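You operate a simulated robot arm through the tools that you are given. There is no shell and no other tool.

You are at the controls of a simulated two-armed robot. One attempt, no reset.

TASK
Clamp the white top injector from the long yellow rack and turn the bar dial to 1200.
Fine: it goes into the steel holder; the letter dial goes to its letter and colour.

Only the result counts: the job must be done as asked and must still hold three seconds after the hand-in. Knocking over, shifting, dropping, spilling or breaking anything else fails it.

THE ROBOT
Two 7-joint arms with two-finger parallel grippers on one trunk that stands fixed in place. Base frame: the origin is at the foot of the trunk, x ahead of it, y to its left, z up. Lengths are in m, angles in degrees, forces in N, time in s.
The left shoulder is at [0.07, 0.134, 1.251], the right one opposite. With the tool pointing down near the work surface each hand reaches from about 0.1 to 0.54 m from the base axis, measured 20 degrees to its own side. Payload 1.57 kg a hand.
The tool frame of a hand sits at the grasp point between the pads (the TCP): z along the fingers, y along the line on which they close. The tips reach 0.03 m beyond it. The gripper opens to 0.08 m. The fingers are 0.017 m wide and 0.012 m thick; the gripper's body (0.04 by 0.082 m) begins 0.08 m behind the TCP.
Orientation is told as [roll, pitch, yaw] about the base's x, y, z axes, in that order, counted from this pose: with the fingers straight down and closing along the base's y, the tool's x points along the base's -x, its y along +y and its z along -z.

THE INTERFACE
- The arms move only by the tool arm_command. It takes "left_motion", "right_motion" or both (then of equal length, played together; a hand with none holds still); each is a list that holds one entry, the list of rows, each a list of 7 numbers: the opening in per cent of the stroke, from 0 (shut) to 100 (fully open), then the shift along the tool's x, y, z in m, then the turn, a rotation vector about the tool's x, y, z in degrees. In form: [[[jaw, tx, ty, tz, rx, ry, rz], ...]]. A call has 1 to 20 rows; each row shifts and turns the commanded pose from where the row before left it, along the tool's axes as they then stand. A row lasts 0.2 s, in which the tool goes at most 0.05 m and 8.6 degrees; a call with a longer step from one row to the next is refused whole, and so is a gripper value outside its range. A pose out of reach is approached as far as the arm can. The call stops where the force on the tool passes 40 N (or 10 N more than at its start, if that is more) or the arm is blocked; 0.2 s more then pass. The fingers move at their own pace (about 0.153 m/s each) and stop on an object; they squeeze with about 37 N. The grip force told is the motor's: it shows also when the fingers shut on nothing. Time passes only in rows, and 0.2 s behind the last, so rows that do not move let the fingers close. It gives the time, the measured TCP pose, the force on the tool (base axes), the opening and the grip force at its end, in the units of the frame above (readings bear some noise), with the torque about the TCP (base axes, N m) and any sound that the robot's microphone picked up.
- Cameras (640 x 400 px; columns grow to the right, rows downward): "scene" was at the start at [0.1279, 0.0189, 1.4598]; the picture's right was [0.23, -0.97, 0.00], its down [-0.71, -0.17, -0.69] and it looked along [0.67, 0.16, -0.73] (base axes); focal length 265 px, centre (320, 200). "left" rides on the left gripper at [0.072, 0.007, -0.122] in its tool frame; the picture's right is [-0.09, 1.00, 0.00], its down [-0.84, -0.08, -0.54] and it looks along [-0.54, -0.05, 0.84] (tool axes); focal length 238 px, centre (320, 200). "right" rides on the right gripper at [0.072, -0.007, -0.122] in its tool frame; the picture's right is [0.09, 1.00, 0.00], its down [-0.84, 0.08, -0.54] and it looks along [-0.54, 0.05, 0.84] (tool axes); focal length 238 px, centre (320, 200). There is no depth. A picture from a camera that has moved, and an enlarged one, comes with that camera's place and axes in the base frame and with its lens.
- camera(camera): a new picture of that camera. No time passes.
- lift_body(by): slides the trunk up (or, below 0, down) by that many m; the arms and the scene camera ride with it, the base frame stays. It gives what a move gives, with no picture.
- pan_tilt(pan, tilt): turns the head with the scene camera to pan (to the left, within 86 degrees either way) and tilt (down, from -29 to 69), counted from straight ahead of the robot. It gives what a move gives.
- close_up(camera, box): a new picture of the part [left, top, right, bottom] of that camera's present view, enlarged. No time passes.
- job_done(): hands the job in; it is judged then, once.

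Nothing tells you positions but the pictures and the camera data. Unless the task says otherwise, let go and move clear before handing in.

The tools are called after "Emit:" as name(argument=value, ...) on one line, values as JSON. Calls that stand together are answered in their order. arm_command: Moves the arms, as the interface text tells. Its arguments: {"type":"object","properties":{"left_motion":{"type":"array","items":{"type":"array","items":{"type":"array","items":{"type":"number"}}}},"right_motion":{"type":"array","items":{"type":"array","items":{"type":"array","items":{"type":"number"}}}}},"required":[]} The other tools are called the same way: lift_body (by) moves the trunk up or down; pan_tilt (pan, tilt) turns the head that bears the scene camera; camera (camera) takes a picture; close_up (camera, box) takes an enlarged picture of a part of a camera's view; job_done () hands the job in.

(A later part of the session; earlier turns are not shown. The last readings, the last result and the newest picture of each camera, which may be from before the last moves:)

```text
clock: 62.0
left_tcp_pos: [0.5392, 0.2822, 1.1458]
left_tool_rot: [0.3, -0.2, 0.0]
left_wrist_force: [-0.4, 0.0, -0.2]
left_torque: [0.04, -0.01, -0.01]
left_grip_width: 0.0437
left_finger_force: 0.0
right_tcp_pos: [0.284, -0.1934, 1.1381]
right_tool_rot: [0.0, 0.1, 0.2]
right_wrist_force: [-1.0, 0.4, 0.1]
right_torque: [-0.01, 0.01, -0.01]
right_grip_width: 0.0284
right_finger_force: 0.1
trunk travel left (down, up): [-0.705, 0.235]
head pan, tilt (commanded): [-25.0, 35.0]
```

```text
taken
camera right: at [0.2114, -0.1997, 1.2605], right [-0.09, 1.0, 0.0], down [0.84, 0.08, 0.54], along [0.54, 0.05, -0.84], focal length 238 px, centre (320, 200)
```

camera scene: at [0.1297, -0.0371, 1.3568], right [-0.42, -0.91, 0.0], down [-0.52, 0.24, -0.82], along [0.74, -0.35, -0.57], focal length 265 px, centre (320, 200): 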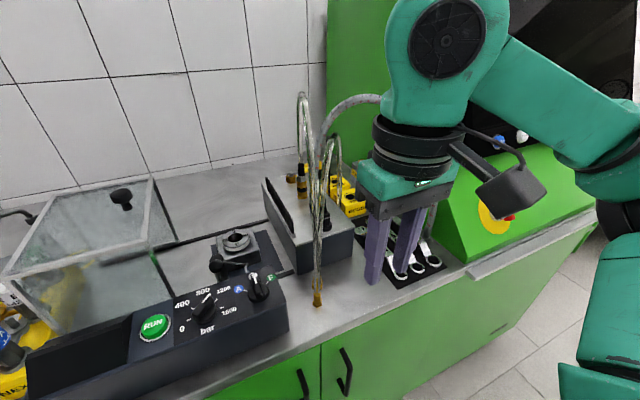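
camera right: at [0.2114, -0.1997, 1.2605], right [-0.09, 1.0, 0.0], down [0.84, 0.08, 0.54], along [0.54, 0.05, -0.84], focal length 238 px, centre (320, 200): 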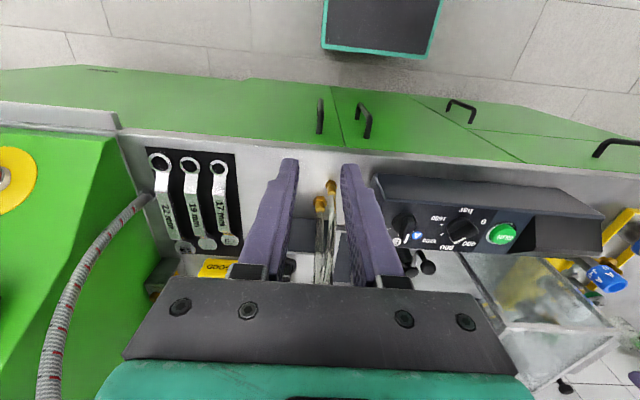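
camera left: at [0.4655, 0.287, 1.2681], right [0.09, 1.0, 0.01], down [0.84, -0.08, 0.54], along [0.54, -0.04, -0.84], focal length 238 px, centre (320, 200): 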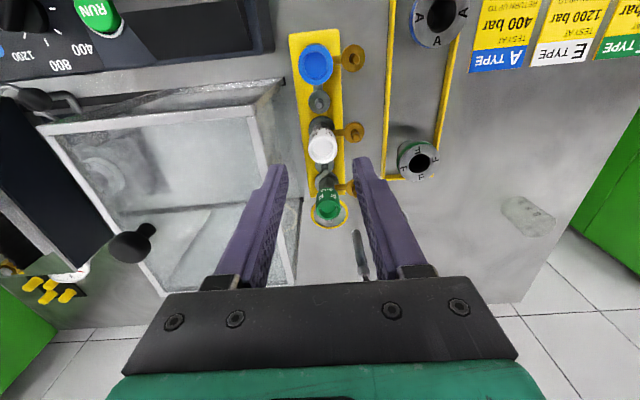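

Emit:
close_up(camera="scene", box=[250, 80, 390, 320])

Emit:
close_up(camera="right", box=[280, 160, 400, 300])

```text
1.67 times, centred on (320, 200) of scene
camera zoom: at [0.1297, -0.0371, 1.3568], right [-0.42, -0.91, 0.0], down [-0.52, 0.24, -0.82], along [0.74, -0.35, -0.57], focal length 442 px, centre (320, 200)
```

zoom: 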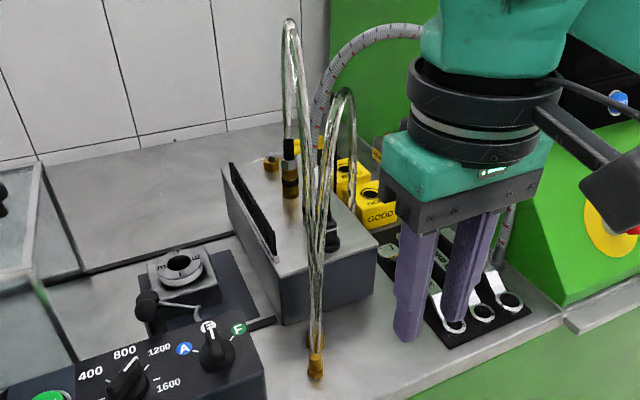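

```text
2.86 times, centred on (340, 230) of right
camera zoom: at [0.2114, -0.1997, 1.2605], right [-0.09, 1.0, 0.0], down [0.84, 0.08, 0.54], along [0.54, 0.05, -0.84], focal length 681 px, centre (263, 114)
```

zoom: 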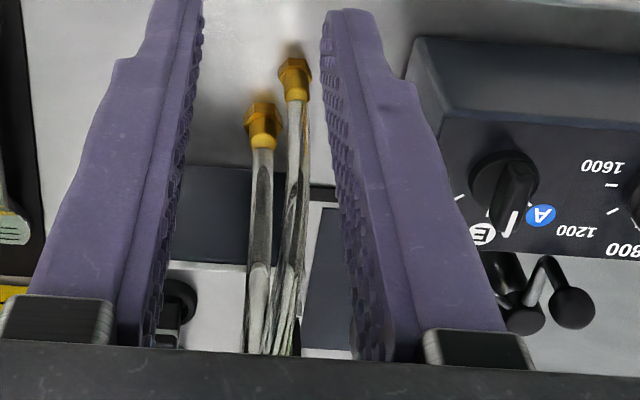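

The tubes arch from the box (tops near [0.58,-0.215,1.245] and [0.53,-0.254,1.18]) down to nuts at [0.41,-0.16]. I now test whether the right hand can reach over the holder with a slight lean (yaw 30°, 20° forward lean), approaching from the left of the tubes.

Emit:
arm_command(right_motion=[[[35, -0.004, 0.036, 0, 0, 0, 0], [35, -0.004, 0.036, 0, 0, 0, 0], [35, -0.004, 0.036, 0, 0, 0, 0], [35, -0.004, 0.036, 0, 0, 0, 0], [35, 0, 0, 0, 0, 0, -7.5], [35, 0, 0, 0, 0, 0, -7.5], [35, 0, 0, 0, 0, 0, -7.5], [35, 0, 0, 0, 0, 0, -7.5], [35, 0, 0, 0, 0, -6.67, 0], [35, 0, 0, 0, 0, -6.67, 0], [35, 0, 0, 0, 0, -6.66, 0], [35, -0.0326, -0.02, 0.0118, 0, 0, 0], [35, -0.0326, -0.02, 0.0118, 0, 0, 0], [35, -0.0326, -0.02, 0.0118, 0, 0, 0], [35, 0, 0, 0, 0, 0, 0]]])

Emit:
camera(camera="scene")

Emit:
camera(camera="right")

```text
clock: 65.2
left_tcp_pos: [0.5387, 0.2824, 1.1463]
left_tool_rot: [0.4, -0.1, 0.0]
left_wrist_force: [0.4, 1.0, 0.4]
left_torque: [-0.03, 0.01, 0.0]
left_grip_width: 0.0441
left_finger_force: 0.1
right_tcp_pos: [0.4158, -0.0497, 1.13]
right_tool_rot: [0.0, -20.1, 30.1]
right_wrist_force: [-0.3, -0.2, 0.0]
right_torque: [0.0, -0.01, 0.01]
right_grip_width: 0.0278
right_finger_force: 0.1
trunk travel left (down, up): [-0.705, 0.235]
head pan, tilt (commanded): [-25.0, 35.0]
```

```text
taken
camera scene: at [0.1296, -0.037, 1.3568], right [-0.42, -0.91, 0.0], down [-0.52, 0.24, -0.82], along [0.74, -0.35, -0.57], focal length 265 px, centre (320, 200)
```

scene: 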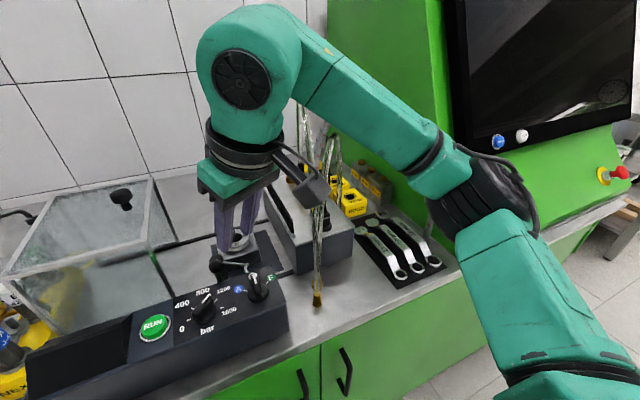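

```text
taken
camera right: at [0.3245, -0.1099, 1.2217], right [-0.57, 0.82, -0.03], down [0.48, 0.37, 0.8], along [0.66, 0.44, -0.6], focal length 238 px, centre (320, 200)
```

right: 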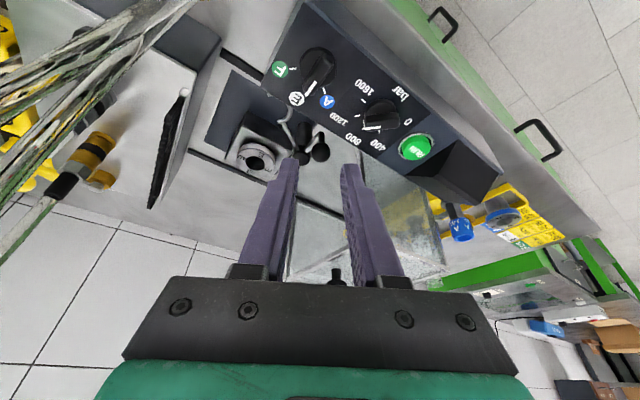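

Going on toward the holder in two stages, watching the tubes.

Emit:
arm_command(right_motion=[[[35, -0.0245, -0.015, 0.0089, 0, 0, 0], [35, -0.0245, -0.015, 0.0089, 0, 0, 0], [35, -0.0245, -0.015, 0.0089, 0, 0, 0], [35, -0.0245, -0.015, 0.0089, 0, 0, 0], [35, 0, 0, 0, 0, 0, 0]]])

Emit:
camera(camera="scene")

Emit:
camera(camera="right")

```text
clock: 66.4
left_tcp_pos: [0.5385, 0.2818, 1.1458]
left_tool_rot: [0.4, -0.1, 0.0]
left_wrist_force: [-0.2, 0.4, -0.7]
left_torque: [0.02, -0.02, 0.01]
left_grip_width: 0.0438
left_finger_force: 0.0
right_tcp_pos: [0.5386, -0.0494, 1.1361]
right_tool_rot: [0.0, -20.1, 30.1]
right_wrist_force: [-0.2, -1.0, -0.4]
right_torque: [-0.05, 0.0, 0.0]
right_grip_width: 0.028
right_finger_force: 0.1
trunk travel left (down, up): [-0.705, 0.235]
head pan, tilt (commanded): [-25.0, 35.0]
```

```text
taken
camera scene: at [0.1293, -0.0373, 1.3568], right [-0.42, -0.91, 0.0], down [-0.52, 0.24, -0.82], along [0.74, -0.35, -0.57], focal length 265 px, centre (320, 200)
```

scene: 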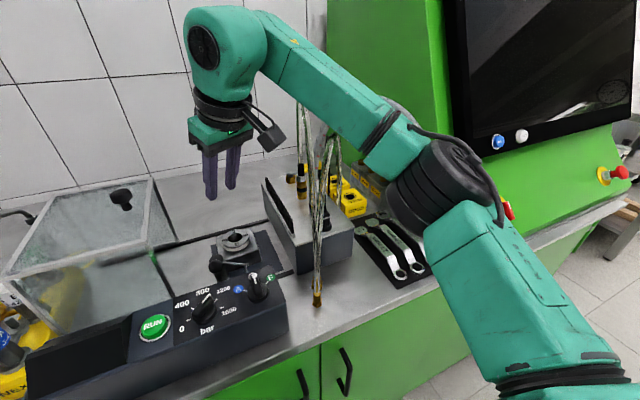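

```text
taken
camera right: at [0.4477, -0.1094, 1.2267], right [-0.57, 0.82, -0.03], down [0.48, 0.37, 0.8], along [0.66, 0.44, -0.6], focal length 238 px, centre (320, 200)
```

right: 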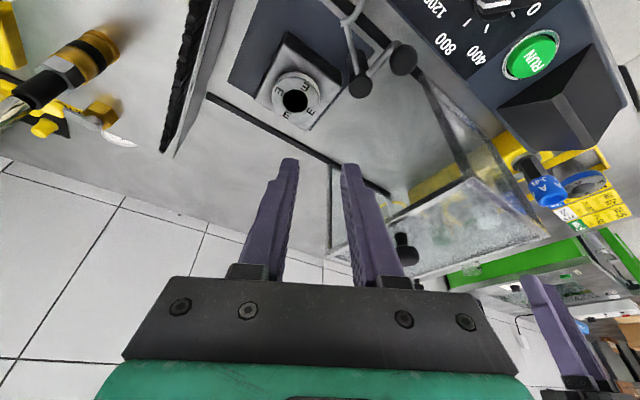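

The right arm reaches nicely with good distance from the tubes. Testing the final spot above the holder at z≈1.08.

Emit:
arm_command(right_motion=[[[35, -0.0245, -0.015, 0.0089, 0, 0, 0], [35, -0.0245, -0.015, 0.0089, 0, 0, 0], [35, 0.0096, 0, 0.0263, 0, 0, 0], [35, 0.0096, 0, 0.0263, 0, 0, 0], [35, 0, 0, 0, 0, 0, 0]]])

Emit:
camera(camera="scene")

Emit:
camera(camera="right")

```text
clock: 67.6
left_tcp_pos: [0.539, 0.2834, 1.146]
left_tool_rot: [0.4, -0.2, 0.1]
left_wrist_force: [0.3, 0.7, -1.3]
left_torque: [0.02, 0.05, -0.01]
left_grip_width: 0.0442
left_finger_force: 0.0
right_tcp_pos: [0.5371, -0.0513, 1.0804]
right_tool_rot: [0.0, -20.1, 30.0]
right_wrist_force: [0.5, -0.1, 0.9]
right_torque: [-0.03, -0.05, 0.01]
right_grip_width: 0.0277
right_finger_force: 0.1
right hand out of reach, approached as far as the arm can: row 1, 2
trunk travel left (down, up): [-0.705, 0.235]
head pan, tilt (commanded): [-25.0, 35.0]
```

```text
taken
camera scene: at [0.1295, -0.0366, 1.3568], right [-0.42, -0.91, 0.0], down [-0.52, 0.24, -0.82], along [0.74, -0.35, -0.57], focal length 265 px, centre (320, 200)
```

scene: 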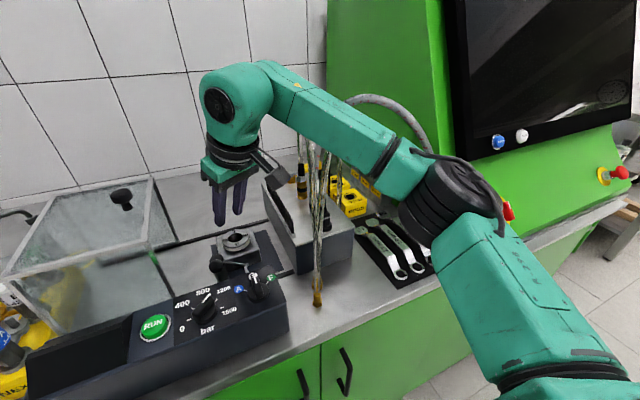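

```text
taken
camera right: at [0.4452, -0.1103, 1.1714], right [-0.57, 0.82, -0.03], down [0.48, 0.37, 0.8], along [0.66, 0.44, -0.6], focal length 238 px, centre (320, 200)
```

right: 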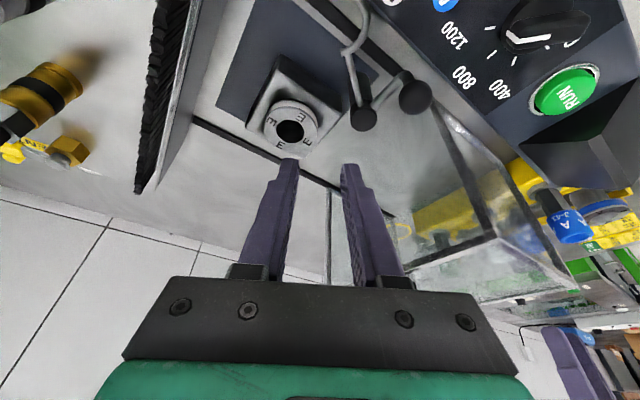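

Out of reach with yaw 30° beyond x≈0.54 — probably a wrist-yaw limit. I'll reduce the yaw to 0 (keeping the lean) and try forward again.

Emit:
arm_command(right_motion=[[[35, 0, 0, 0, 2.565, 0, 7.05], [35, 0, 0, 0, 2.565, 0, 7.05], [35, 0, 0, 0, 2.565, 0, 7.05], [35, 0, 0, 0, 2.565, 0, 7.05], [35, -0.0188, 0, 0.0068, 0, 0, 0], [35, -0.0188, 0, 0.0068, 0, 0, 0], [35, -0.0188, 0, 0.0068, 0, 0, 0], [35, 0, 0, 0, 0, 0, 0]]])

Emit:
camera(camera="right")

```text
clock: 69.4
left_tcp_pos: [0.5392, 0.2821, 1.1455]
left_tool_rot: [0.4, -0.2, -0.1]
left_wrist_force: [0.1, 0.0, 0.1]
left_torque: [0.01, 0.03, -0.01]
left_grip_width: 0.0437
left_finger_force: 0.0
right_tcp_pos: [0.5964, -0.0516, 1.0803]
right_tool_rot: [0.1, -19.8, 0.2]
right_wrist_force: [0.6, 0.0, -0.7]
right_torque: [-0.01, -0.01, -0.01]
right_grip_width: 0.0284
right_finger_force: 0.0
trunk travel left (down, up): [-0.705, 0.235]
head pan, tilt (commanded): [-25.0, 35.0]
```

```text
taken
camera right: at [0.4869, -0.057, 1.172], right [-0.09, 1.0, -0.03], down [0.6, 0.08, 0.8], along [0.79, 0.05, -0.6], focal length 238 px, centre (320, 200)
```

right: 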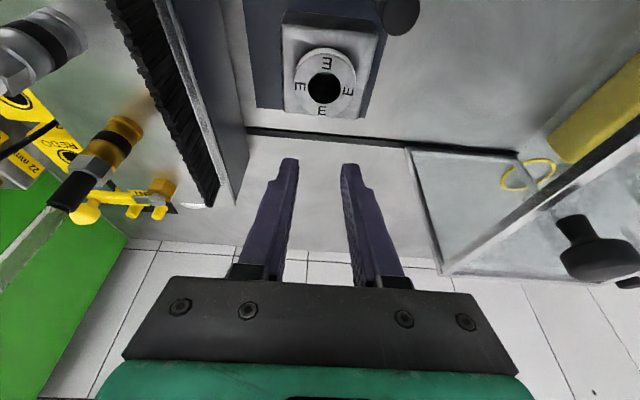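

The right hand reaches over the holder with yaw 0 and 20° lean (and forearm clears the tubes). Now I test whether the left hand can hold yaw +90° above the rack (closing along x), which suits a hand-over.

Emit:
arm_command(left_motion=[[[55, 0.02, 0, 0, 0, 0, -8.2], [55, 0, 0, 0, 0, 0, -8.2], [55, 0, 0, 0, 0, 0, -8.2], [55, 0, 0, 0, 0, 0, -8.2], [55, 0, 0, 0, 0, 0, -8.2], [55, 0, 0, 0, 0, 0, -8.2], [55, 0, 0, 0, 0, 0, -8.2], [55, 0, 0, 0, 0, 0, -8.2], [55, 0, 0, 0, 0, 0, -8.2], [55, 0, 0, 0, 0, 0, -8.2], [55, 0, 0, 0, 0, 0, -8], [55, 0, 0, 0, 0, 0, 0]]])

Emit:
camera(camera="left")

```text
clock: 72.0
left_tcp_pos: [0.5192, 0.2856, 1.1447]
left_tool_rot: [0.0, -0.4, 90.1]
left_wrist_force: [0.3, 0.9, -0.2]
left_torque: [0.01, 0.0, -0.01]
left_grip_width: 0.0439
left_finger_force: 0.1
right_tcp_pos: [0.5953, -0.0511, 1.0818]
right_tool_rot: [0.1, -20.0, 0.1]
right_wrist_force: [0.3, 0.1, 0.1]
right_torque: [-0.01, 0.01, 0.0]
right_grip_width: 0.0279
right_finger_force: 0.0
trunk travel left (down, up): [-0.705, 0.235]
head pan, tilt (commanded): [-25.0, 35.0]
```

```text
taken
camera left: at [0.5147, 0.2109, 1.266], right [-1.0, 0.09, 0.0], down [0.08, 0.83, 0.55], along [0.05, 0.55, -0.84], focal length 238 px, centre (320, 200)
```

left: 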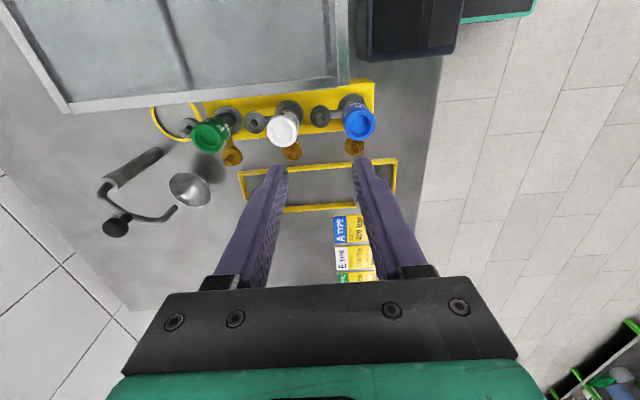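

Left yaw +90° works there. Now test the right hand in a hand-over pose (45° lean, yaw 40°) around [0.40, 0.09, 1.14].

Emit:
arm_command(right_motion=[[[50, 0.0326, 0, -0.0246, 0, 0, 0], [50, 0.0326, 0, -0.0246, 0, 0, 0], [50, 0.0326, 0, -0.0246, 0, 0, 0], [50, 0.0326, 0, -0.0246, 0, 0, 0], [50, 0.0326, 0, -0.0246, 0, 0, 0], [50, 0, 0, 0, 0, -8.33, 0], [50, 0, 0, 0, 0, -8.33, 0], [50, 0, 0, 0, 0, -8.34, 0], [50, 0, 0, 0, -5.66, 0, -5.66], [50, 0, 0, 0, -5.66, 0, -5.66], [50, 0, 0, 0, -5.66, 0, -5.66], [50, 0, 0, 0, -5.66, 0, -5.66], [50, 0, 0, 0, -5.66, 0, -5.66], [50, -0.0159, 0.0268, 0.0159, 0, 0, 0], [50, -0.0159, 0.0268, 0.0159, 0, 0, 0], [50, -0.0159, 0.0268, 0.0159, 0, 0, 0], [50, -0.0159, 0.0268, 0.0159, 0, 0, 0], [50, 0, 0, 0, 0, 0, 0]]])

Emit:
pan_tilt(pan=10, tilt=38)

Emit:
camera(camera="scene")

```text
clock: 75.8
left_tcp_pos: [0.5192, 0.2845, 1.1465]
left_tool_rot: [-0.1, -0.4, 89.9]
left_wrist_force: [0.8, 0.2, 1.1]
left_torque: [0.03, -0.03, -0.01]
left_grip_width: 0.0441
left_finger_force: 0.2
right_tcp_pos: [0.4005, 0.0892, 1.1389]
right_tool_rot: [0.1, -45.1, 40.1]
right_wrist_force: [-0.8, 0.3, -0.8]
right_torque: [0.0, -0.01, 0.02]
right_grip_width: 0.0401
right_finger_force: 0.0
trunk travel left (down, up): [-0.705, 0.235]
head pan, tilt (commanded): [-25.0, 35.0]
```

```text
clock: 76.8
left_tcp_pos: [0.5205, 0.2845, 1.1444]
left_tool_rot: [0.1, -0.4, 90.0]
left_wrist_force: [0.4, -0.1, -0.1]
left_torque: [0.05, 0.0, -0.02]
left_grip_width: 0.044
left_finger_force: 0.1
right_tcp_pos: [0.4009, 0.0898, 1.139]
right_tool_rot: [0.0, -44.9, 40.1]
right_wrist_force: [-0.2, 0.4, 0.6]
right_torque: [-0.02, 0.0, -0.03]
right_grip_width: 0.04
right_finger_force: 0.2
trunk travel left (down, up): [-0.705, 0.235]
head pan, tilt (commanded): [10.0, 38.0]
```

```text
taken
camera scene: at [0.1351, 0.0153, 1.3522], right [0.17, -0.98, 0.0], down [-0.61, -0.11, -0.79], along [0.78, 0.14, -0.62], focal length 265 px, centre (320, 200)
```

scene: 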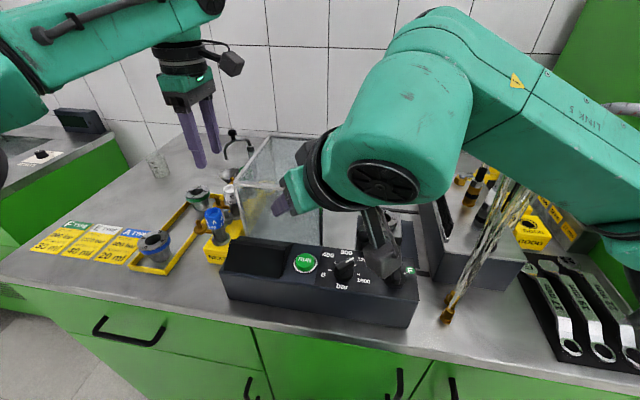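

Reachable. Let me see how far I can reduce the yaw there (toward 10°), which would keep the injector orientation simple.

Emit:
arm_command(right_motion=[[[50, 0, 0, 0, 5.3, 0, 5.3], [50, 0, 0, 0, 5.3, 0, 5.3], [50, 0, 0, 0, 5.3, 0, 5.3], [50, 0, 0, 0, 5.3, 0, 5.3], [50, 0, 0, 0, 0, 0, 0]]])

```text
clock: 78.0
left_tcp_pos: [0.5202, 0.2854, 1.1454]
left_tool_rot: [0.1, -0.3, 90.0]
left_wrist_force: [0.0, 0.6, 0.0]
left_torque: [0.0, -0.06, 0.02]
left_grip_width: 0.0439
left_finger_force: 0.1
right_tcp_pos: [0.4026, 0.0875, 1.1406]
right_tool_rot: [0.1, -45.1, 10.0]
right_wrist_force: [-0.6, 0.4, 0.0]
right_torque: [0.0, -0.02, -0.02]
right_grip_width: 0.0404
right_finger_force: 0.1
trunk travel left (down, up): [-0.705, 0.235]
head pan, tilt (commanded): [10.0, 38.0]
```

Also reachable, so the injector orientation can be kept. Checking the slightly higher, further-left hand-over point [0.40, 0.11, 1.20] for the right hand.

Emit:
arm_command(right_motion=[[[50, -0.0224, 0.0099, -0.02, 0, 0, 0], [50, -0.0224, 0.0099, -0.02, 0, 0, 0], [50, 0, 0, 0, 0, 0, 0]]])

```text
clock: 78.8
left_tcp_pos: [0.5211, 0.2841, 1.1461]
left_tool_rot: [0.0, -0.5, 90.0]
left_wrist_force: [0.1, 0.1, -0.1]
left_torque: [-0.01, 0.0, 0.01]
left_grip_width: 0.0438
left_finger_force: 0.1
right_tcp_pos: [0.4027, 0.1064, 1.1994]
right_tool_rot: [0.1, -45.1, 10.0]
right_wrist_force: [0.3, 0.7, -0.7]
right_torque: [-0.03, -0.01, 0.03]
right_grip_width: 0.0402
right_finger_force: 0.0
trunk travel left (down, up): [-0.705, 0.235]
head pan, tilt (commanded): [10.0, 38.0]
```

The hand-over point is feasible for the right hand. Now I pull the right hand back and refine the white injector position from the left camera.

Emit:
arm_command(right_motion=[[[50, 0.0275, -0.006, -0.0275, 0, 0, 0], [50, 0.02, -0.03, -0.02, 0, 0, 0], [50, 0, -0.04, 0, 0, 0, 0], [50, 0, -0.04, 0, 0, 0, 0], [50, 0, 0, 0, 0, 0, 0]]])

Emit:
close_up(camera="left", box=[180, 70, 400, 180])

Emit:
close_up(camera="left", box=[240, 80, 330, 170])

Emit:
camera(camera="scene")

```text
clock: 80.0
left_tcp_pos: [0.5202, 0.2854, 1.1448]
left_tool_rot: [-0.1, -0.2, 90.0]
left_wrist_force: [-0.7, -0.2, 0.1]
left_torque: [-0.03, 0.01, -0.01]
left_grip_width: 0.0439
left_finger_force: 0.1
right_tcp_pos: [0.3566, -0.0194, 1.1992]
right_tool_rot: [0.1, -45.1, 10.3]
right_wrist_force: [0.4, 0.2, 0.3]
right_torque: [-0.02, 0.0, 0.02]
right_grip_width: 0.0401
right_finger_force: 0.0
trunk travel left (down, up): [-0.705, 0.235]
head pan, tilt (commanded): [10.0, 38.0]
```

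```text
2.91 times, centred on (290, 125) of left
camera zoom: at [0.5142, 0.212, 1.266], right [-1.0, 0.09, 0.0], down [0.08, 0.83, 0.55], along [0.05, 0.54, -0.84], focal length 693 px, centre (407, 418)
```

zoom: 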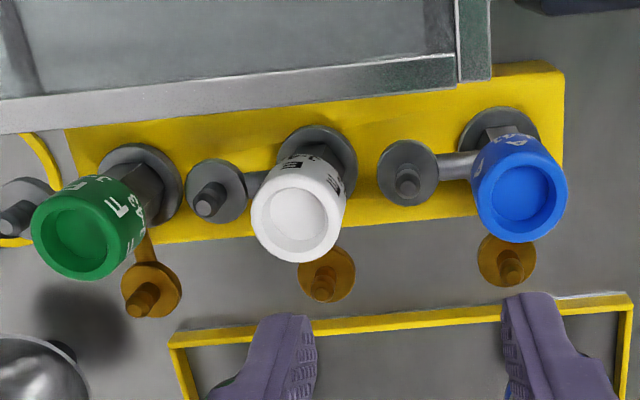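

```text
4.44 times, centred on (285, 125) of left
camera zoom: at [0.5142, 0.212, 1.266], right [-1.0, 0.09, 0.0], down [0.08, 0.83, 0.55], along [0.05, 0.54, -0.84], focal length 1059 px, centre (476, 533)
```

zoom: 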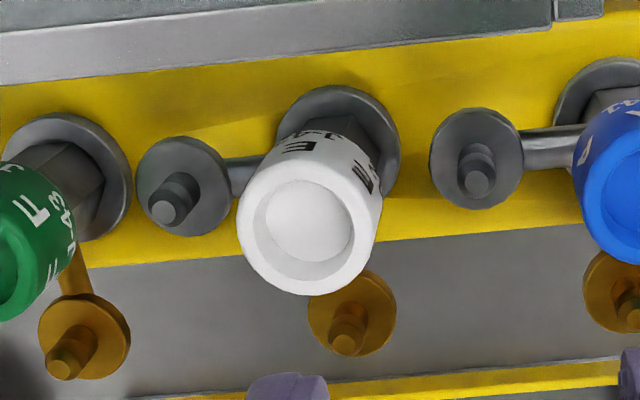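

```text
taken
camera scene: at [0.1347, 0.0163, 1.3522], right [0.17, -0.98, 0.0], down [-0.61, -0.11, -0.79], along [0.78, 0.14, -0.62], focal length 265 px, centre (320, 200)
```

scene: 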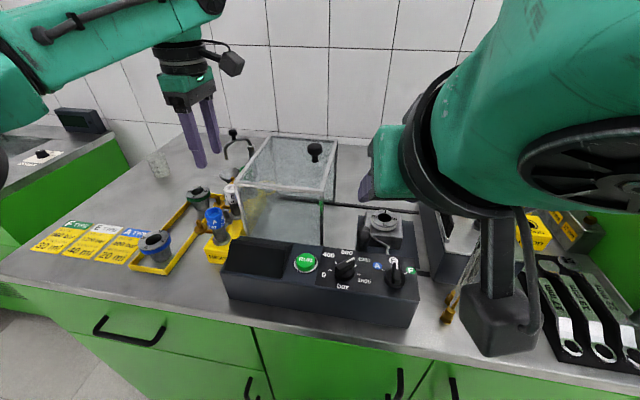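

White cap axis at about [0.559, 0.283], top z≈1.02, diameter ≈30 mm; side-port pins up to z≈0.99. I lower the left hand partway, move over the cap, then check.

Emit:
arm_command(left_motion=[[[55, 0, 0, 0.035, 0, 0, 0], [55, 0, 0, 0.033, 0, 0, 0], [55, 0.001, -0.02, 0, 0, 0, 0], [55, 0.001, -0.019, 0, 0, 0, 0], [55, 0, 0, 0, 0, 0, 0]]])

Emit:
camera(camera="left")

Emit:
close_up(camera="scene", box=[140, 120, 260, 280])

```text
clock: 81.2
left_tcp_pos: [0.5584, 0.286, 1.0772]
left_tool_rot: [0.0, -0.4, 90.0]
left_wrist_force: [-0.3, -0.3, 0.0]
left_torque: [0.03, -0.01, 0.0]
left_grip_width: 0.0441
left_finger_force: 0.1
right_tcp_pos: [0.3553, -0.02, 1.2]
right_tool_rot: [0.1, -45.0, 10.2]
right_wrist_force: [0.3, -0.2, -0.3]
right_torque: [0.03, -0.03, 0.01]
right_grip_width: 0.04
right_finger_force: 0.0
trunk travel left (down, up): [-0.705, 0.235]
head pan, tilt (commanded): [10.0, 38.0]
```

```text
taken
camera left: at [0.5518, 0.2117, 1.1982], right [-1.0, 0.09, 0.0], down [0.08, 0.83, 0.55], along [0.05, 0.55, -0.84], focal length 238 px, centre (320, 200)
```

left: 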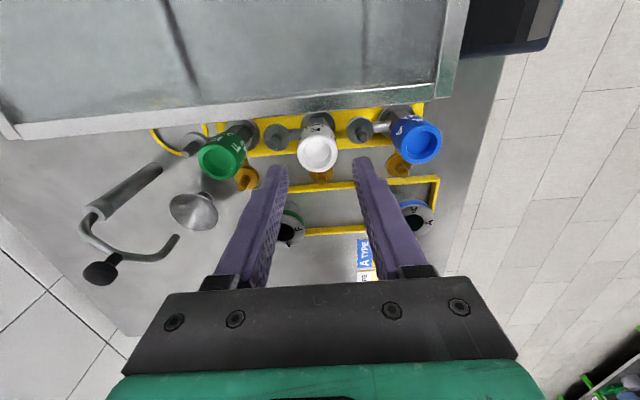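

```text
2.50 times, centred on (200, 200) of scene
camera zoom: at [0.1341, 0.0159, 1.3523], right [0.17, -0.98, 0.0], down [-0.61, -0.11, -0.79], along [0.78, 0.14, -0.62], focal length 663 px, centre (620, 200)
```

zoom: 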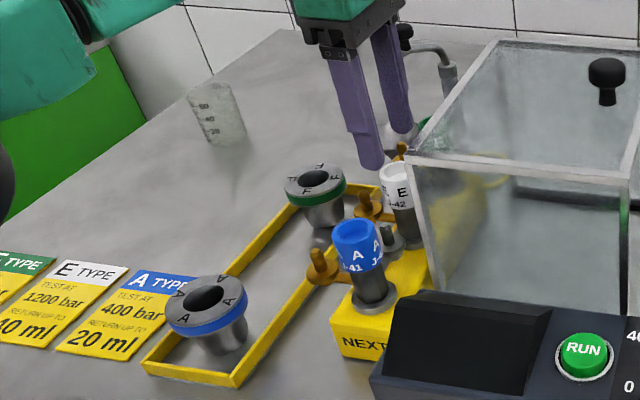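

Emit:
close_up(camera="left", box=[270, 100, 370, 200])

```text
4.00 times, centred on (320, 150) of left
camera zoom: at [0.5518, 0.2117, 1.1982], right [-1.0, 0.09, 0.0], down [0.08, 0.83, 0.55], along [0.05, 0.55, -0.84], focal length 953 px, centre (320, 400)
```

zoom: 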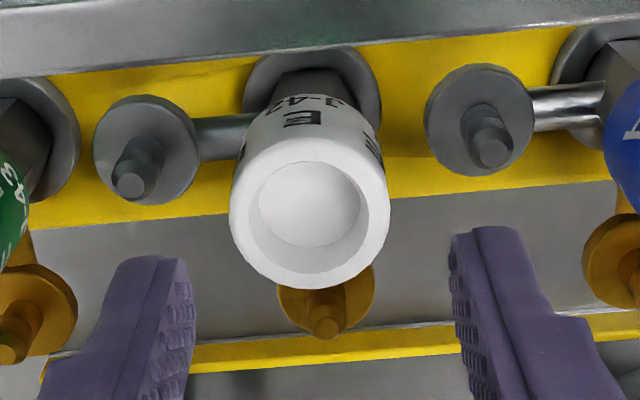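

Alignment is within 2 mm. Descending so the fingertips reach z≈0.993, above the port pins.

Emit:
arm_command(left_motion=[[[55, 0.001, -0.0015, 0.02, 0, 0, 0], [55, 0, 0, 0.02, 0, 0, 0], [55, 0, 0, 0.013, 0, 0, 0], [55, 0, 0, 0, 0, 0, 0]]])

Emit:
camera(camera="left")

Emit:
close_up(camera="scene", box=[170, 130, 260, 250])

```text
clock: 82.2
left_tcp_pos: [0.5613, 0.2836, 1.0232]
left_tool_rot: [-0.1, -0.5, 90.1]
left_wrist_force: [-0.7, 0.1, 0.2]
left_torque: [0.02, 0.03, -0.01]
left_grip_width: 0.0439
left_finger_force: 0.0
right_tcp_pos: [0.3587, -0.0194, 1.2004]
right_tool_rot: [0.1, -45.1, 10.1]
right_wrist_force: [1.2, -0.5, 0.5]
right_torque: [0.02, 0.0, -0.02]
right_grip_width: 0.0399
right_finger_force: 0.1
trunk travel left (down, up): [-0.705, 0.235]
head pan, tilt (commanded): [10.0, 38.0]
```

```text
taken
camera left: at [0.5544, 0.209, 1.1447], right [-1.0, 0.09, 0.0], down [0.08, 0.83, 0.55], along [0.05, 0.55, -0.84], focal length 238 px, centre (320, 200)
```

left: 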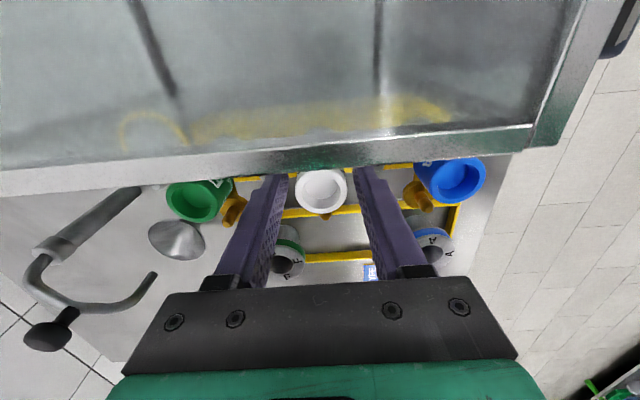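

```text
3.33 times, centred on (215, 190) of scene
camera zoom: at [0.1351, 0.0154, 1.3522], right [0.17, -0.98, 0.0], down [-0.61, -0.11, -0.79], along [0.78, 0.14, -0.62], focal length 884 px, centre (670, 233)
```

zoom: 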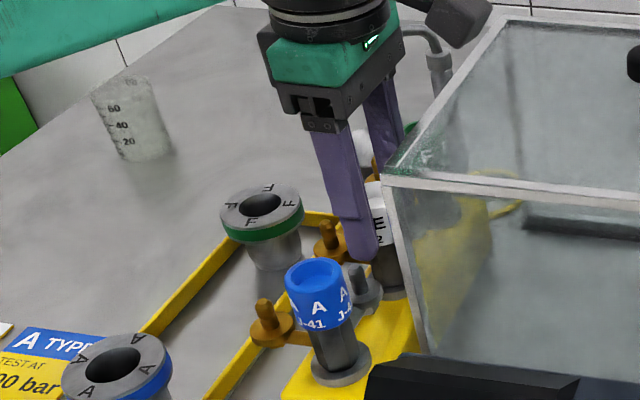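

Fingers are around the white cap. Closing the left gripper.

Emit:
arm_command(left_motion=[[[45, 0, 0, 0, 0, 0, 0], [38, 0, 0, 0, 0, 0, 0], [0, 0, 0, 0, 0, 0, 0], [0, 0, 0, 0, 0, 0, 0], [0, 0, 0, 0, 0, 0, 0]]])

Emit:
camera(camera="left")

Emit:
close_up(camera="scene", box=[170, 130, 260, 250])

```text
clock: 83.4
left_tcp_pos: [0.5604, 0.2826, 1.0243]
left_tool_rot: [0.0, -0.4, 90.0]
left_wrist_force: [-1.7, -0.2, -0.1]
left_torque: [-0.01, 0.04, 0.0]
left_grip_width: 0.0318
left_finger_force: 37.3
right_tcp_pos: [0.3566, -0.0195, 1.1999]
right_tool_rot: [0.1, -45.0, 10.0]
right_wrist_force: [0.1, -0.3, 0.1]
right_torque: [-0.01, -0.01, -0.03]
right_grip_width: 0.04
right_finger_force: 0.0
trunk travel left (down, up): [-0.705, 0.235]
head pan, tilt (commanded): [10.0, 38.0]
```

```text
taken
camera left: at [0.5544, 0.209, 1.145], right [-1.0, 0.09, 0.0], down [0.08, 0.83, 0.55], along [0.05, 0.55, -0.84], focal length 238 px, centre (320, 200)
```

left: 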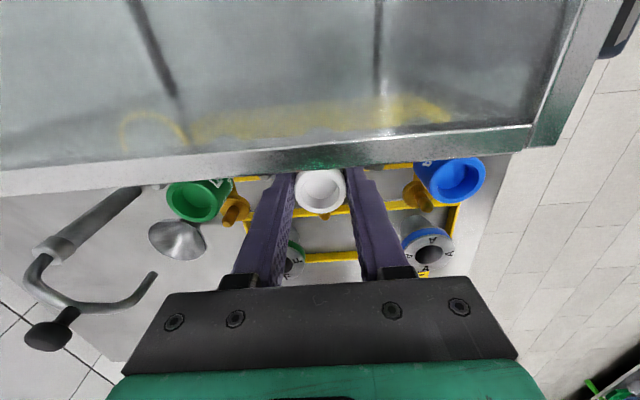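

```text
3.33 times, centred on (215, 190) of scene
camera zoom: at [0.135, 0.0153, 1.3522], right [0.17, -0.98, 0.0], down [-0.61, -0.11, -0.79], along [0.78, 0.14, -0.62], focal length 884 px, centre (670, 233)
```

zoom: 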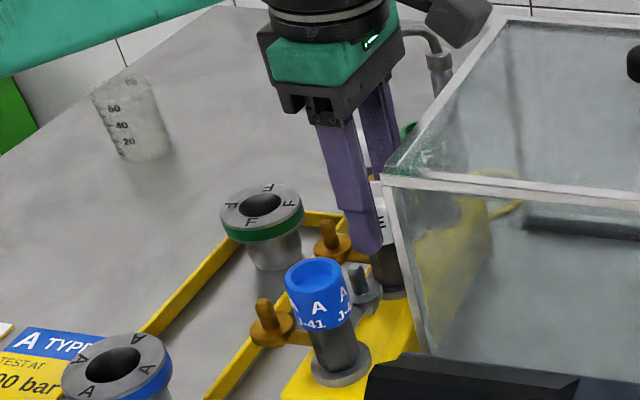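

The cap is gripped (31.8 mm). I lift straight up with the trunk (pure vertical motion): first a small step to check.

Emit:
lift_body(by=0.03)

Emit:
close_up(camera="scene", box=[170, 130, 260, 250])

Emit:
camera(camera="left")

```text
clock: 84.1
left_tcp_pos: [0.561, 0.2826, 1.0539]
left_tool_rot: [0.1, -0.4, 90.0]
left_wrist_force: [-0.7, -0.7, -2.8]
left_torque: [0.01, -0.01, -0.02]
left_grip_width: 0.0314
left_finger_force: 36.8
right_tcp_pos: [0.3586, -0.0194, 1.2286]
right_tool_rot: [0.1, -45.0, 10.2]
right_wrist_force: [-0.5, -0.4, 0.2]
right_torque: [-0.01, 0.04, 0.0]
right_grip_width: 0.0398
right_finger_force: 0.3
trunk travel left (down, up): [-0.735, 0.205]
head pan, tilt (commanded): [10.0, 38.0]
```

```text
3.33 times, centred on (215, 190) of scene
camera zoom: at [0.1359, 0.0156, 1.3822], right [0.17, -0.98, 0.0], down [-0.61, -0.11, -0.79], along [0.78, 0.14, -0.62], focal length 884 px, centre (670, 233)
```

zoom: 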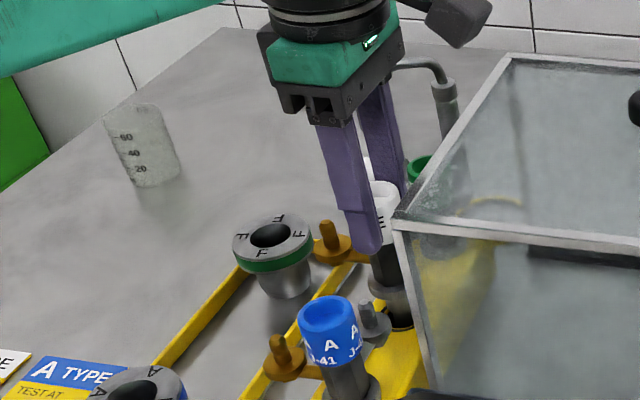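

```text
taken
camera left: at [0.5551, 0.2093, 1.1746], right [-1.0, 0.09, 0.0], down [0.08, 0.83, 0.55], along [0.05, 0.55, -0.84], focal length 238 px, centre (320, 200)
```

left: 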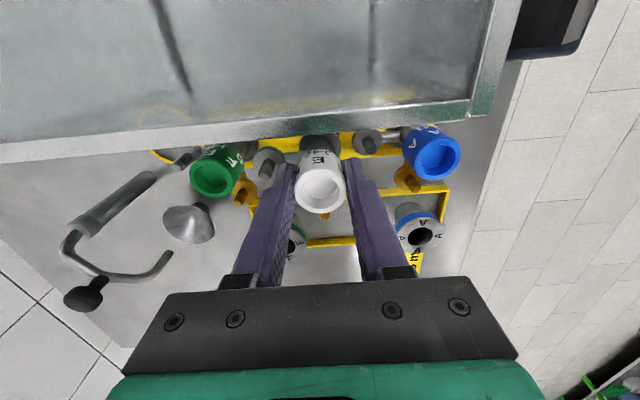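

It lifts cleanly (about 0.28 kg). Continuing the vertical lift.

Emit:
lift_body(by=0.11)

Emit:
camera(camera="scene")

Emit:
close_up(camera="scene", box=[150, 130, 290, 290])

Emit:
camera(camera="left")

```text
clock: 85.5
left_tcp_pos: [0.5618, 0.2827, 1.1638]
left_tool_rot: [0.1, -0.4, 90.0]
left_wrist_force: [0.8, 0.0, -4.1]
left_torque: [-0.01, 0.03, -0.01]
left_grip_width: 0.0318
left_finger_force: 36.9
right_tcp_pos: [0.3598, -0.0198, 1.3397]
right_tool_rot: [0.2, -44.9, 10.1]
right_wrist_force: [-1.0, 0.3, 0.0]
right_torque: [0.0, -0.01, -0.03]
right_grip_width: 0.04
right_finger_force: 0.1
trunk travel left (down, up): [-0.845, 0.095]
head pan, tilt (commanded): [10.0, 38.0]
```

```text
taken
camera scene: at [0.136, 0.0157, 1.4921], right [0.17, -0.98, 0.0], down [-0.61, -0.11, -0.79], along [0.78, 0.14, -0.62], focal length 265 px, centre (320, 200)
```

scene: 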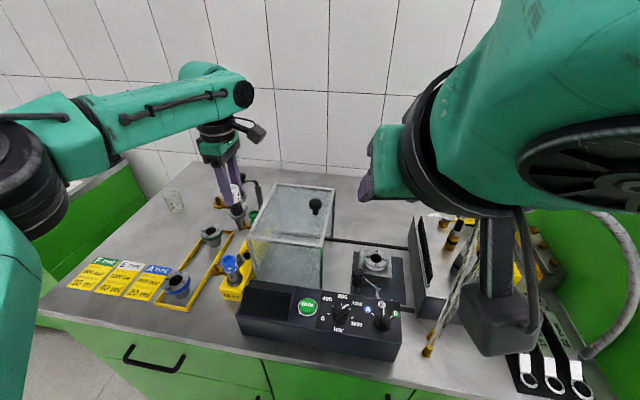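

```text
2.50 times, centred on (220, 210) of scene
camera zoom: at [0.136, 0.0157, 1.4921], right [0.17, -0.98, 0.0], down [-0.61, -0.11, -0.79], along [0.78, 0.14, -0.62], focal length 663 px, centre (570, 175)
```

zoom: 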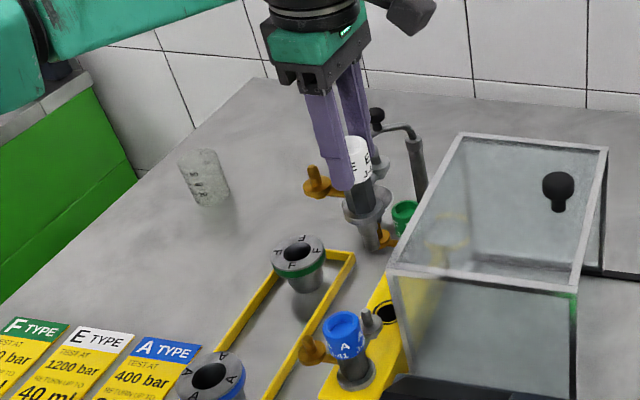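

```text
taken
camera left: at [0.5552, 0.2093, 1.2845], right [-1.0, 0.09, 0.0], down [0.08, 0.83, 0.55], along [0.05, 0.55, -0.84], focal length 238 px, centre (320, 200)
```

left: 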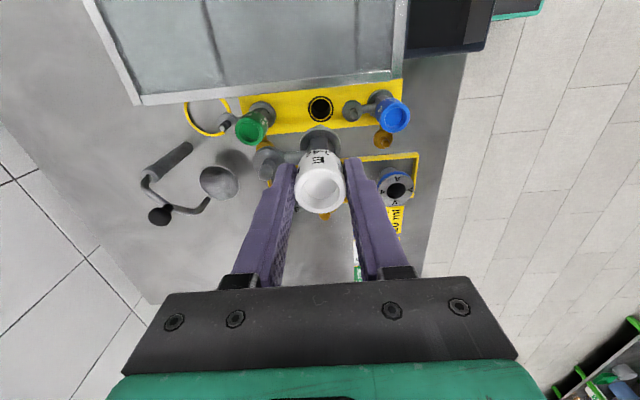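

The injector is out and vertical in the grip (nozzle tip about 0.12 m below the TCP). I move the left hand up and back over the front of the bench, and the right hand a bit further right.

Emit:
arm_command(left_motion=[[[0, 0, 0, -0.025, 0, 0, 0], [0, 0, 0.02, -0.01, 0, 0, 0], [0, 0, 0.03, 0, 0, 0, 0], [0, 0, 0.03, 0, 0, 0, 0], [0, 0, 0.03, -0.01, 0, 0, 0], [0, 0, 0.03, -0.02, 0, 0, 0], [0, 0, 0.02, -0.025, 0, 0, 0], [0, 0, 0, -0.02, 0, 0, 0], [0, 0, 0, 0, 0, 0, 0]]], right_motion=[[[50, 0.003, -0.0246, -0.003, 0, 0, 0], [50, 0.003, -0.0246, -0.003, 0, 0, 0], [50, 0, 0, 0, 0, 0, 0], [50, 0, 0, 0, 0, 0, 0], [50, 0, 0, 0, 0, 0, 0], [50, 0, 0, 0, 0, 0, 0], [50, 0, 0, 0, 0, 0, 0], [50, 0, 0, 0, 0, 0, 0], [50, 0, 0, 0, 0, 0, 0]]])

Emit:
camera(camera="scene")

Emit:
camera(camera="left")

```text
clock: 87.5
left_tcp_pos: [0.4015, 0.282, 1.2729]
left_tool_rot: [0.1, -0.4, 90.0]
left_wrist_force: [0.0, -0.1, -2.7]
left_torque: [-0.04, -0.01, 0.01]
left_grip_width: 0.0314
left_finger_force: 37.2
right_tcp_pos: [0.359, -0.0699, 1.3384]
right_tool_rot: [0.1, -44.9, 10.2]
right_wrist_force: [-0.2, -0.3, 0.0]
right_torque: [-0.05, 0.0, 0.05]
right_grip_width: 0.0395
right_finger_force: 0.1
trunk travel left (down, up): [-0.845, 0.095]
head pan, tilt (commanded): [10.0, 38.0]
```

```text
taken
camera scene: at [0.1358, 0.0156, 1.4921], right [0.17, -0.98, 0.0], down [-0.61, -0.11, -0.79], along [0.78, 0.14, -0.62], focal length 265 px, centre (320, 200)
```

scene: 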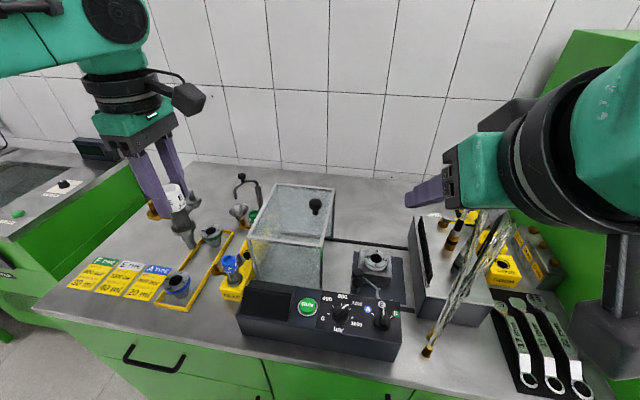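

```text
taken
camera left: at [0.3958, 0.208, 1.3939], right [-1.0, 0.09, 0.0], down [0.08, 0.83, 0.55], along [0.05, 0.55, -0.84], focal length 238 px, centre (320, 200)
```

left: 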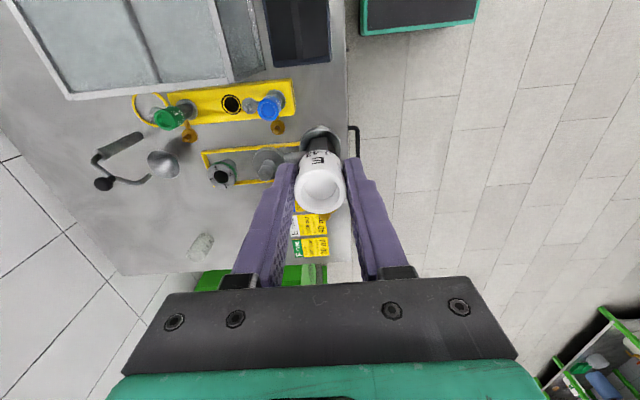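

Emit:
close_up(camera="scene", box=[120, 140, 220, 260])

Emit:
close_up(camera="left", box=[240, 110, 400, 230])

```text
3.33 times, centred on (170, 200) of scene
camera zoom: at [0.1358, 0.0156, 1.4921], right [0.17, -0.98, 0.0], down [-0.61, -0.11, -0.79], along [0.78, 0.14, -0.62], focal length 884 px, centre (820, 200)
```

zoom: 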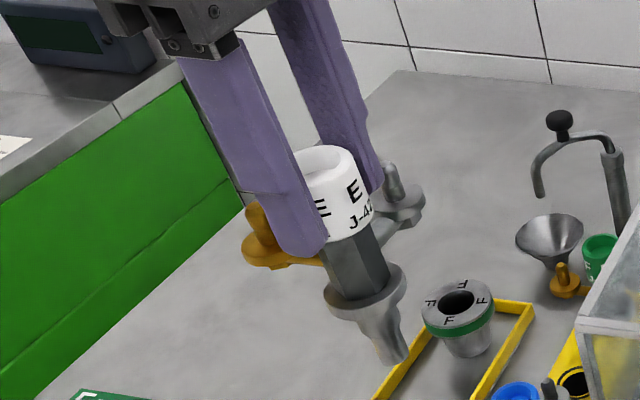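

```text
3.33 times, centred on (320, 170) of left
camera zoom: at [0.3958, 0.208, 1.3939], right [-1.0, 0.09, 0.0], down [0.08, 0.83, 0.55], along [0.05, 0.55, -0.84], focal length 794 px, centre (320, 300)
```

zoom: 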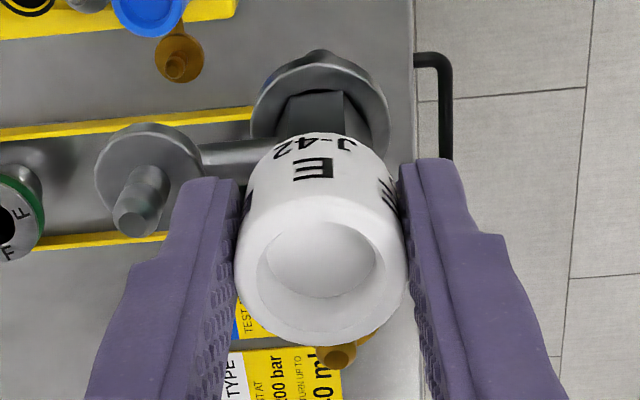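

The injector is well held; its side ports point +x and +y, matching the fork's opening after it is swung. Lowering the trunk back by 0.12 m for the hand-over and insertion.

Emit:
lift_body(by=-0.12)

Emit:
arm_command(left_motion=[[[0, 0, 0, -0.03, 0, 0, 0], [0, 0, 0, -0.03, 0, 0, 0], [0, 0.03, 0, -0.01, 0, 0, 0], [0, 0.03, 0, 0, 0, 0, 0], [0, 0.03, 0, 0, 0, 0, 0], [0, 0.03, 0, 0, 0, 0, 0], [0, 0.03, 0, 0, 0, 0, 0], [0, 0.02, 0, 0, 0, 0, 0], [0, 0, 0, 0, 0, 0, 0]]])

Emit:
camera(camera="scene")

Emit:
camera(camera="right")

```text
clock: 89.0
left_tcp_pos: [0.4015, 0.2821, 1.153]
left_tool_rot: [0.0, -0.5, 89.9]
left_wrist_force: [0.5, -0.4, -3.3]
left_torque: [0.0, -0.02, -0.01]
left_grip_width: 0.0315
left_finger_force: 36.6
right_tcp_pos: [0.3585, -0.0702, 1.2193]
right_tool_rot: [0.1, -44.9, 10.1]
right_wrist_force: [0.0, 1.0, -0.5]
right_torque: [0.0, 0.03, 0.0]
right_grip_width: 0.0399
right_finger_force: 0.1
trunk travel left (down, up): [-0.725, 0.215]
head pan, tilt (commanded): [10.0, 38.0]
```

```text
clock: 91.0
left_tcp_pos: [0.4031, 0.1119, 1.2207]
left_tool_rot: [0.0, -0.5, 90.0]
left_wrist_force: [-0.8, 0.7, -3.0]
left_torque: [-0.01, -0.01, 0.02]
left_grip_width: 0.0315
left_finger_force: 37.3
right_tcp_pos: [0.3577, -0.0698, 1.2192]
right_tool_rot: [0.1, -45.0, 10.1]
right_wrist_force: [0.4, -0.2, -0.5]
right_torque: [-0.01, -0.03, 0.01]
right_grip_width: 0.0401
right_finger_force: 0.0
trunk travel left (down, up): [-0.725, 0.215]
head pan, tilt (commanded): [10.0, 38.0]
```

```text
taken
camera scene: at [0.135, 0.0157, 1.3722], right [0.17, -0.98, 0.0], down [-0.61, -0.11, -0.79], along [0.78, 0.14, -0.62], focal length 265 px, centre (320, 200)
```

scene: 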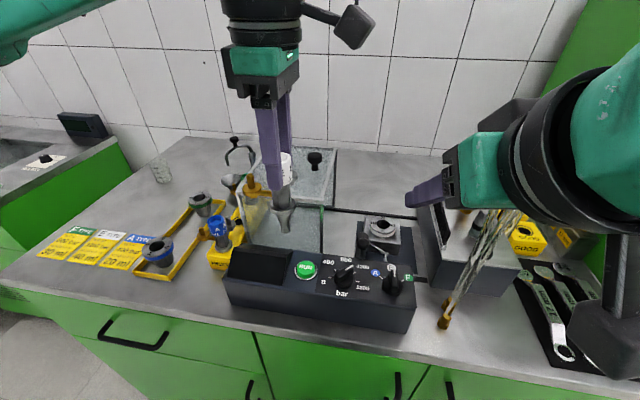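

```text
taken
camera right: at [0.2238, -0.1, 1.2556], right [-0.24, 0.97, -0.06], down [0.19, 0.11, 0.98], along [0.95, 0.22, -0.21], focal length 238 px, centre (320, 200)
```

right: 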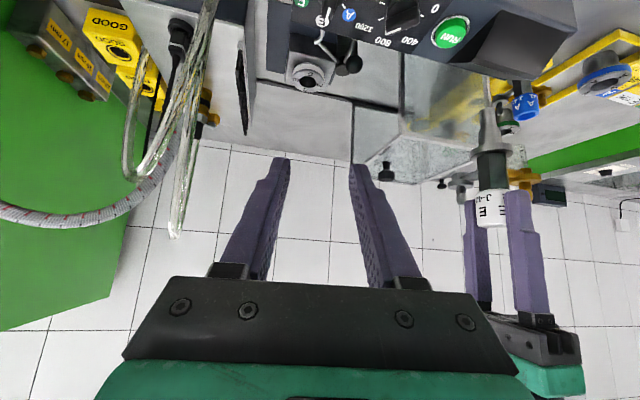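

Both hands are near the hand-over zone. I shift the left hand forward to [0.463, 0.127] to keep the right wrist away from the head, and put the right hand into its pre-grasp behind it.

Emit:
arm_command(left_motion=[[[0, -0.008, -0.03, 0, 0, 0, 0], [0, -0.007, -0.03, 0, 0, 0, 0], [0, 0, 0, 0, 0, 0, 0]]])

Emit:
camera(camera="left")

```text
clock: 91.8
left_tcp_pos: [0.448, 0.1373, 1.2108]
left_tool_rot: [-0.1, -0.3, 90.0]
left_wrist_force: [-0.5, -0.4, -2.6]
left_torque: [0.0, 0.0, -0.03]
left_grip_width: 0.0316
left_finger_force: 36.5
left hand out of reach, approached as far as the arm can: row 1, 2
right_tcp_pos: [0.3575, -0.0714, 1.2193]
right_tool_rot: [0.0, -45.1, 10.1]
right_wrist_force: [0.6, 0.8, -0.7]
right_torque: [-0.02, 0.01, 0.01]
right_grip_width: 0.0402
right_finger_force: 0.2
trunk travel left (down, up): [-0.725, 0.215]
head pan, tilt (commanded): [10.0, 38.0]
```

```text
taken
camera left: at [0.4408, 0.0642, 1.3318], right [-1.0, 0.09, 0.0], down [0.08, 0.83, 0.55], along [0.05, 0.54, -0.84], focal length 238 px, centre (320, 200)
```

left: 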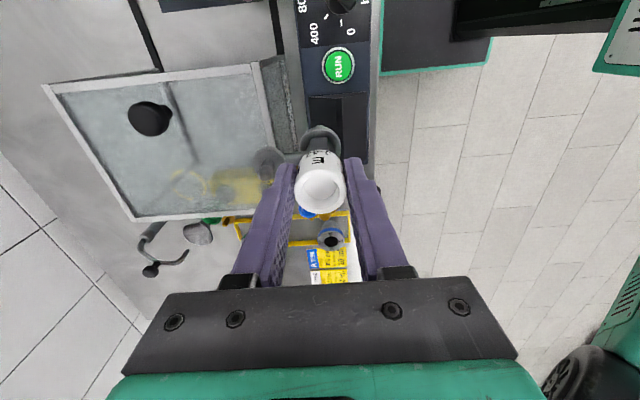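

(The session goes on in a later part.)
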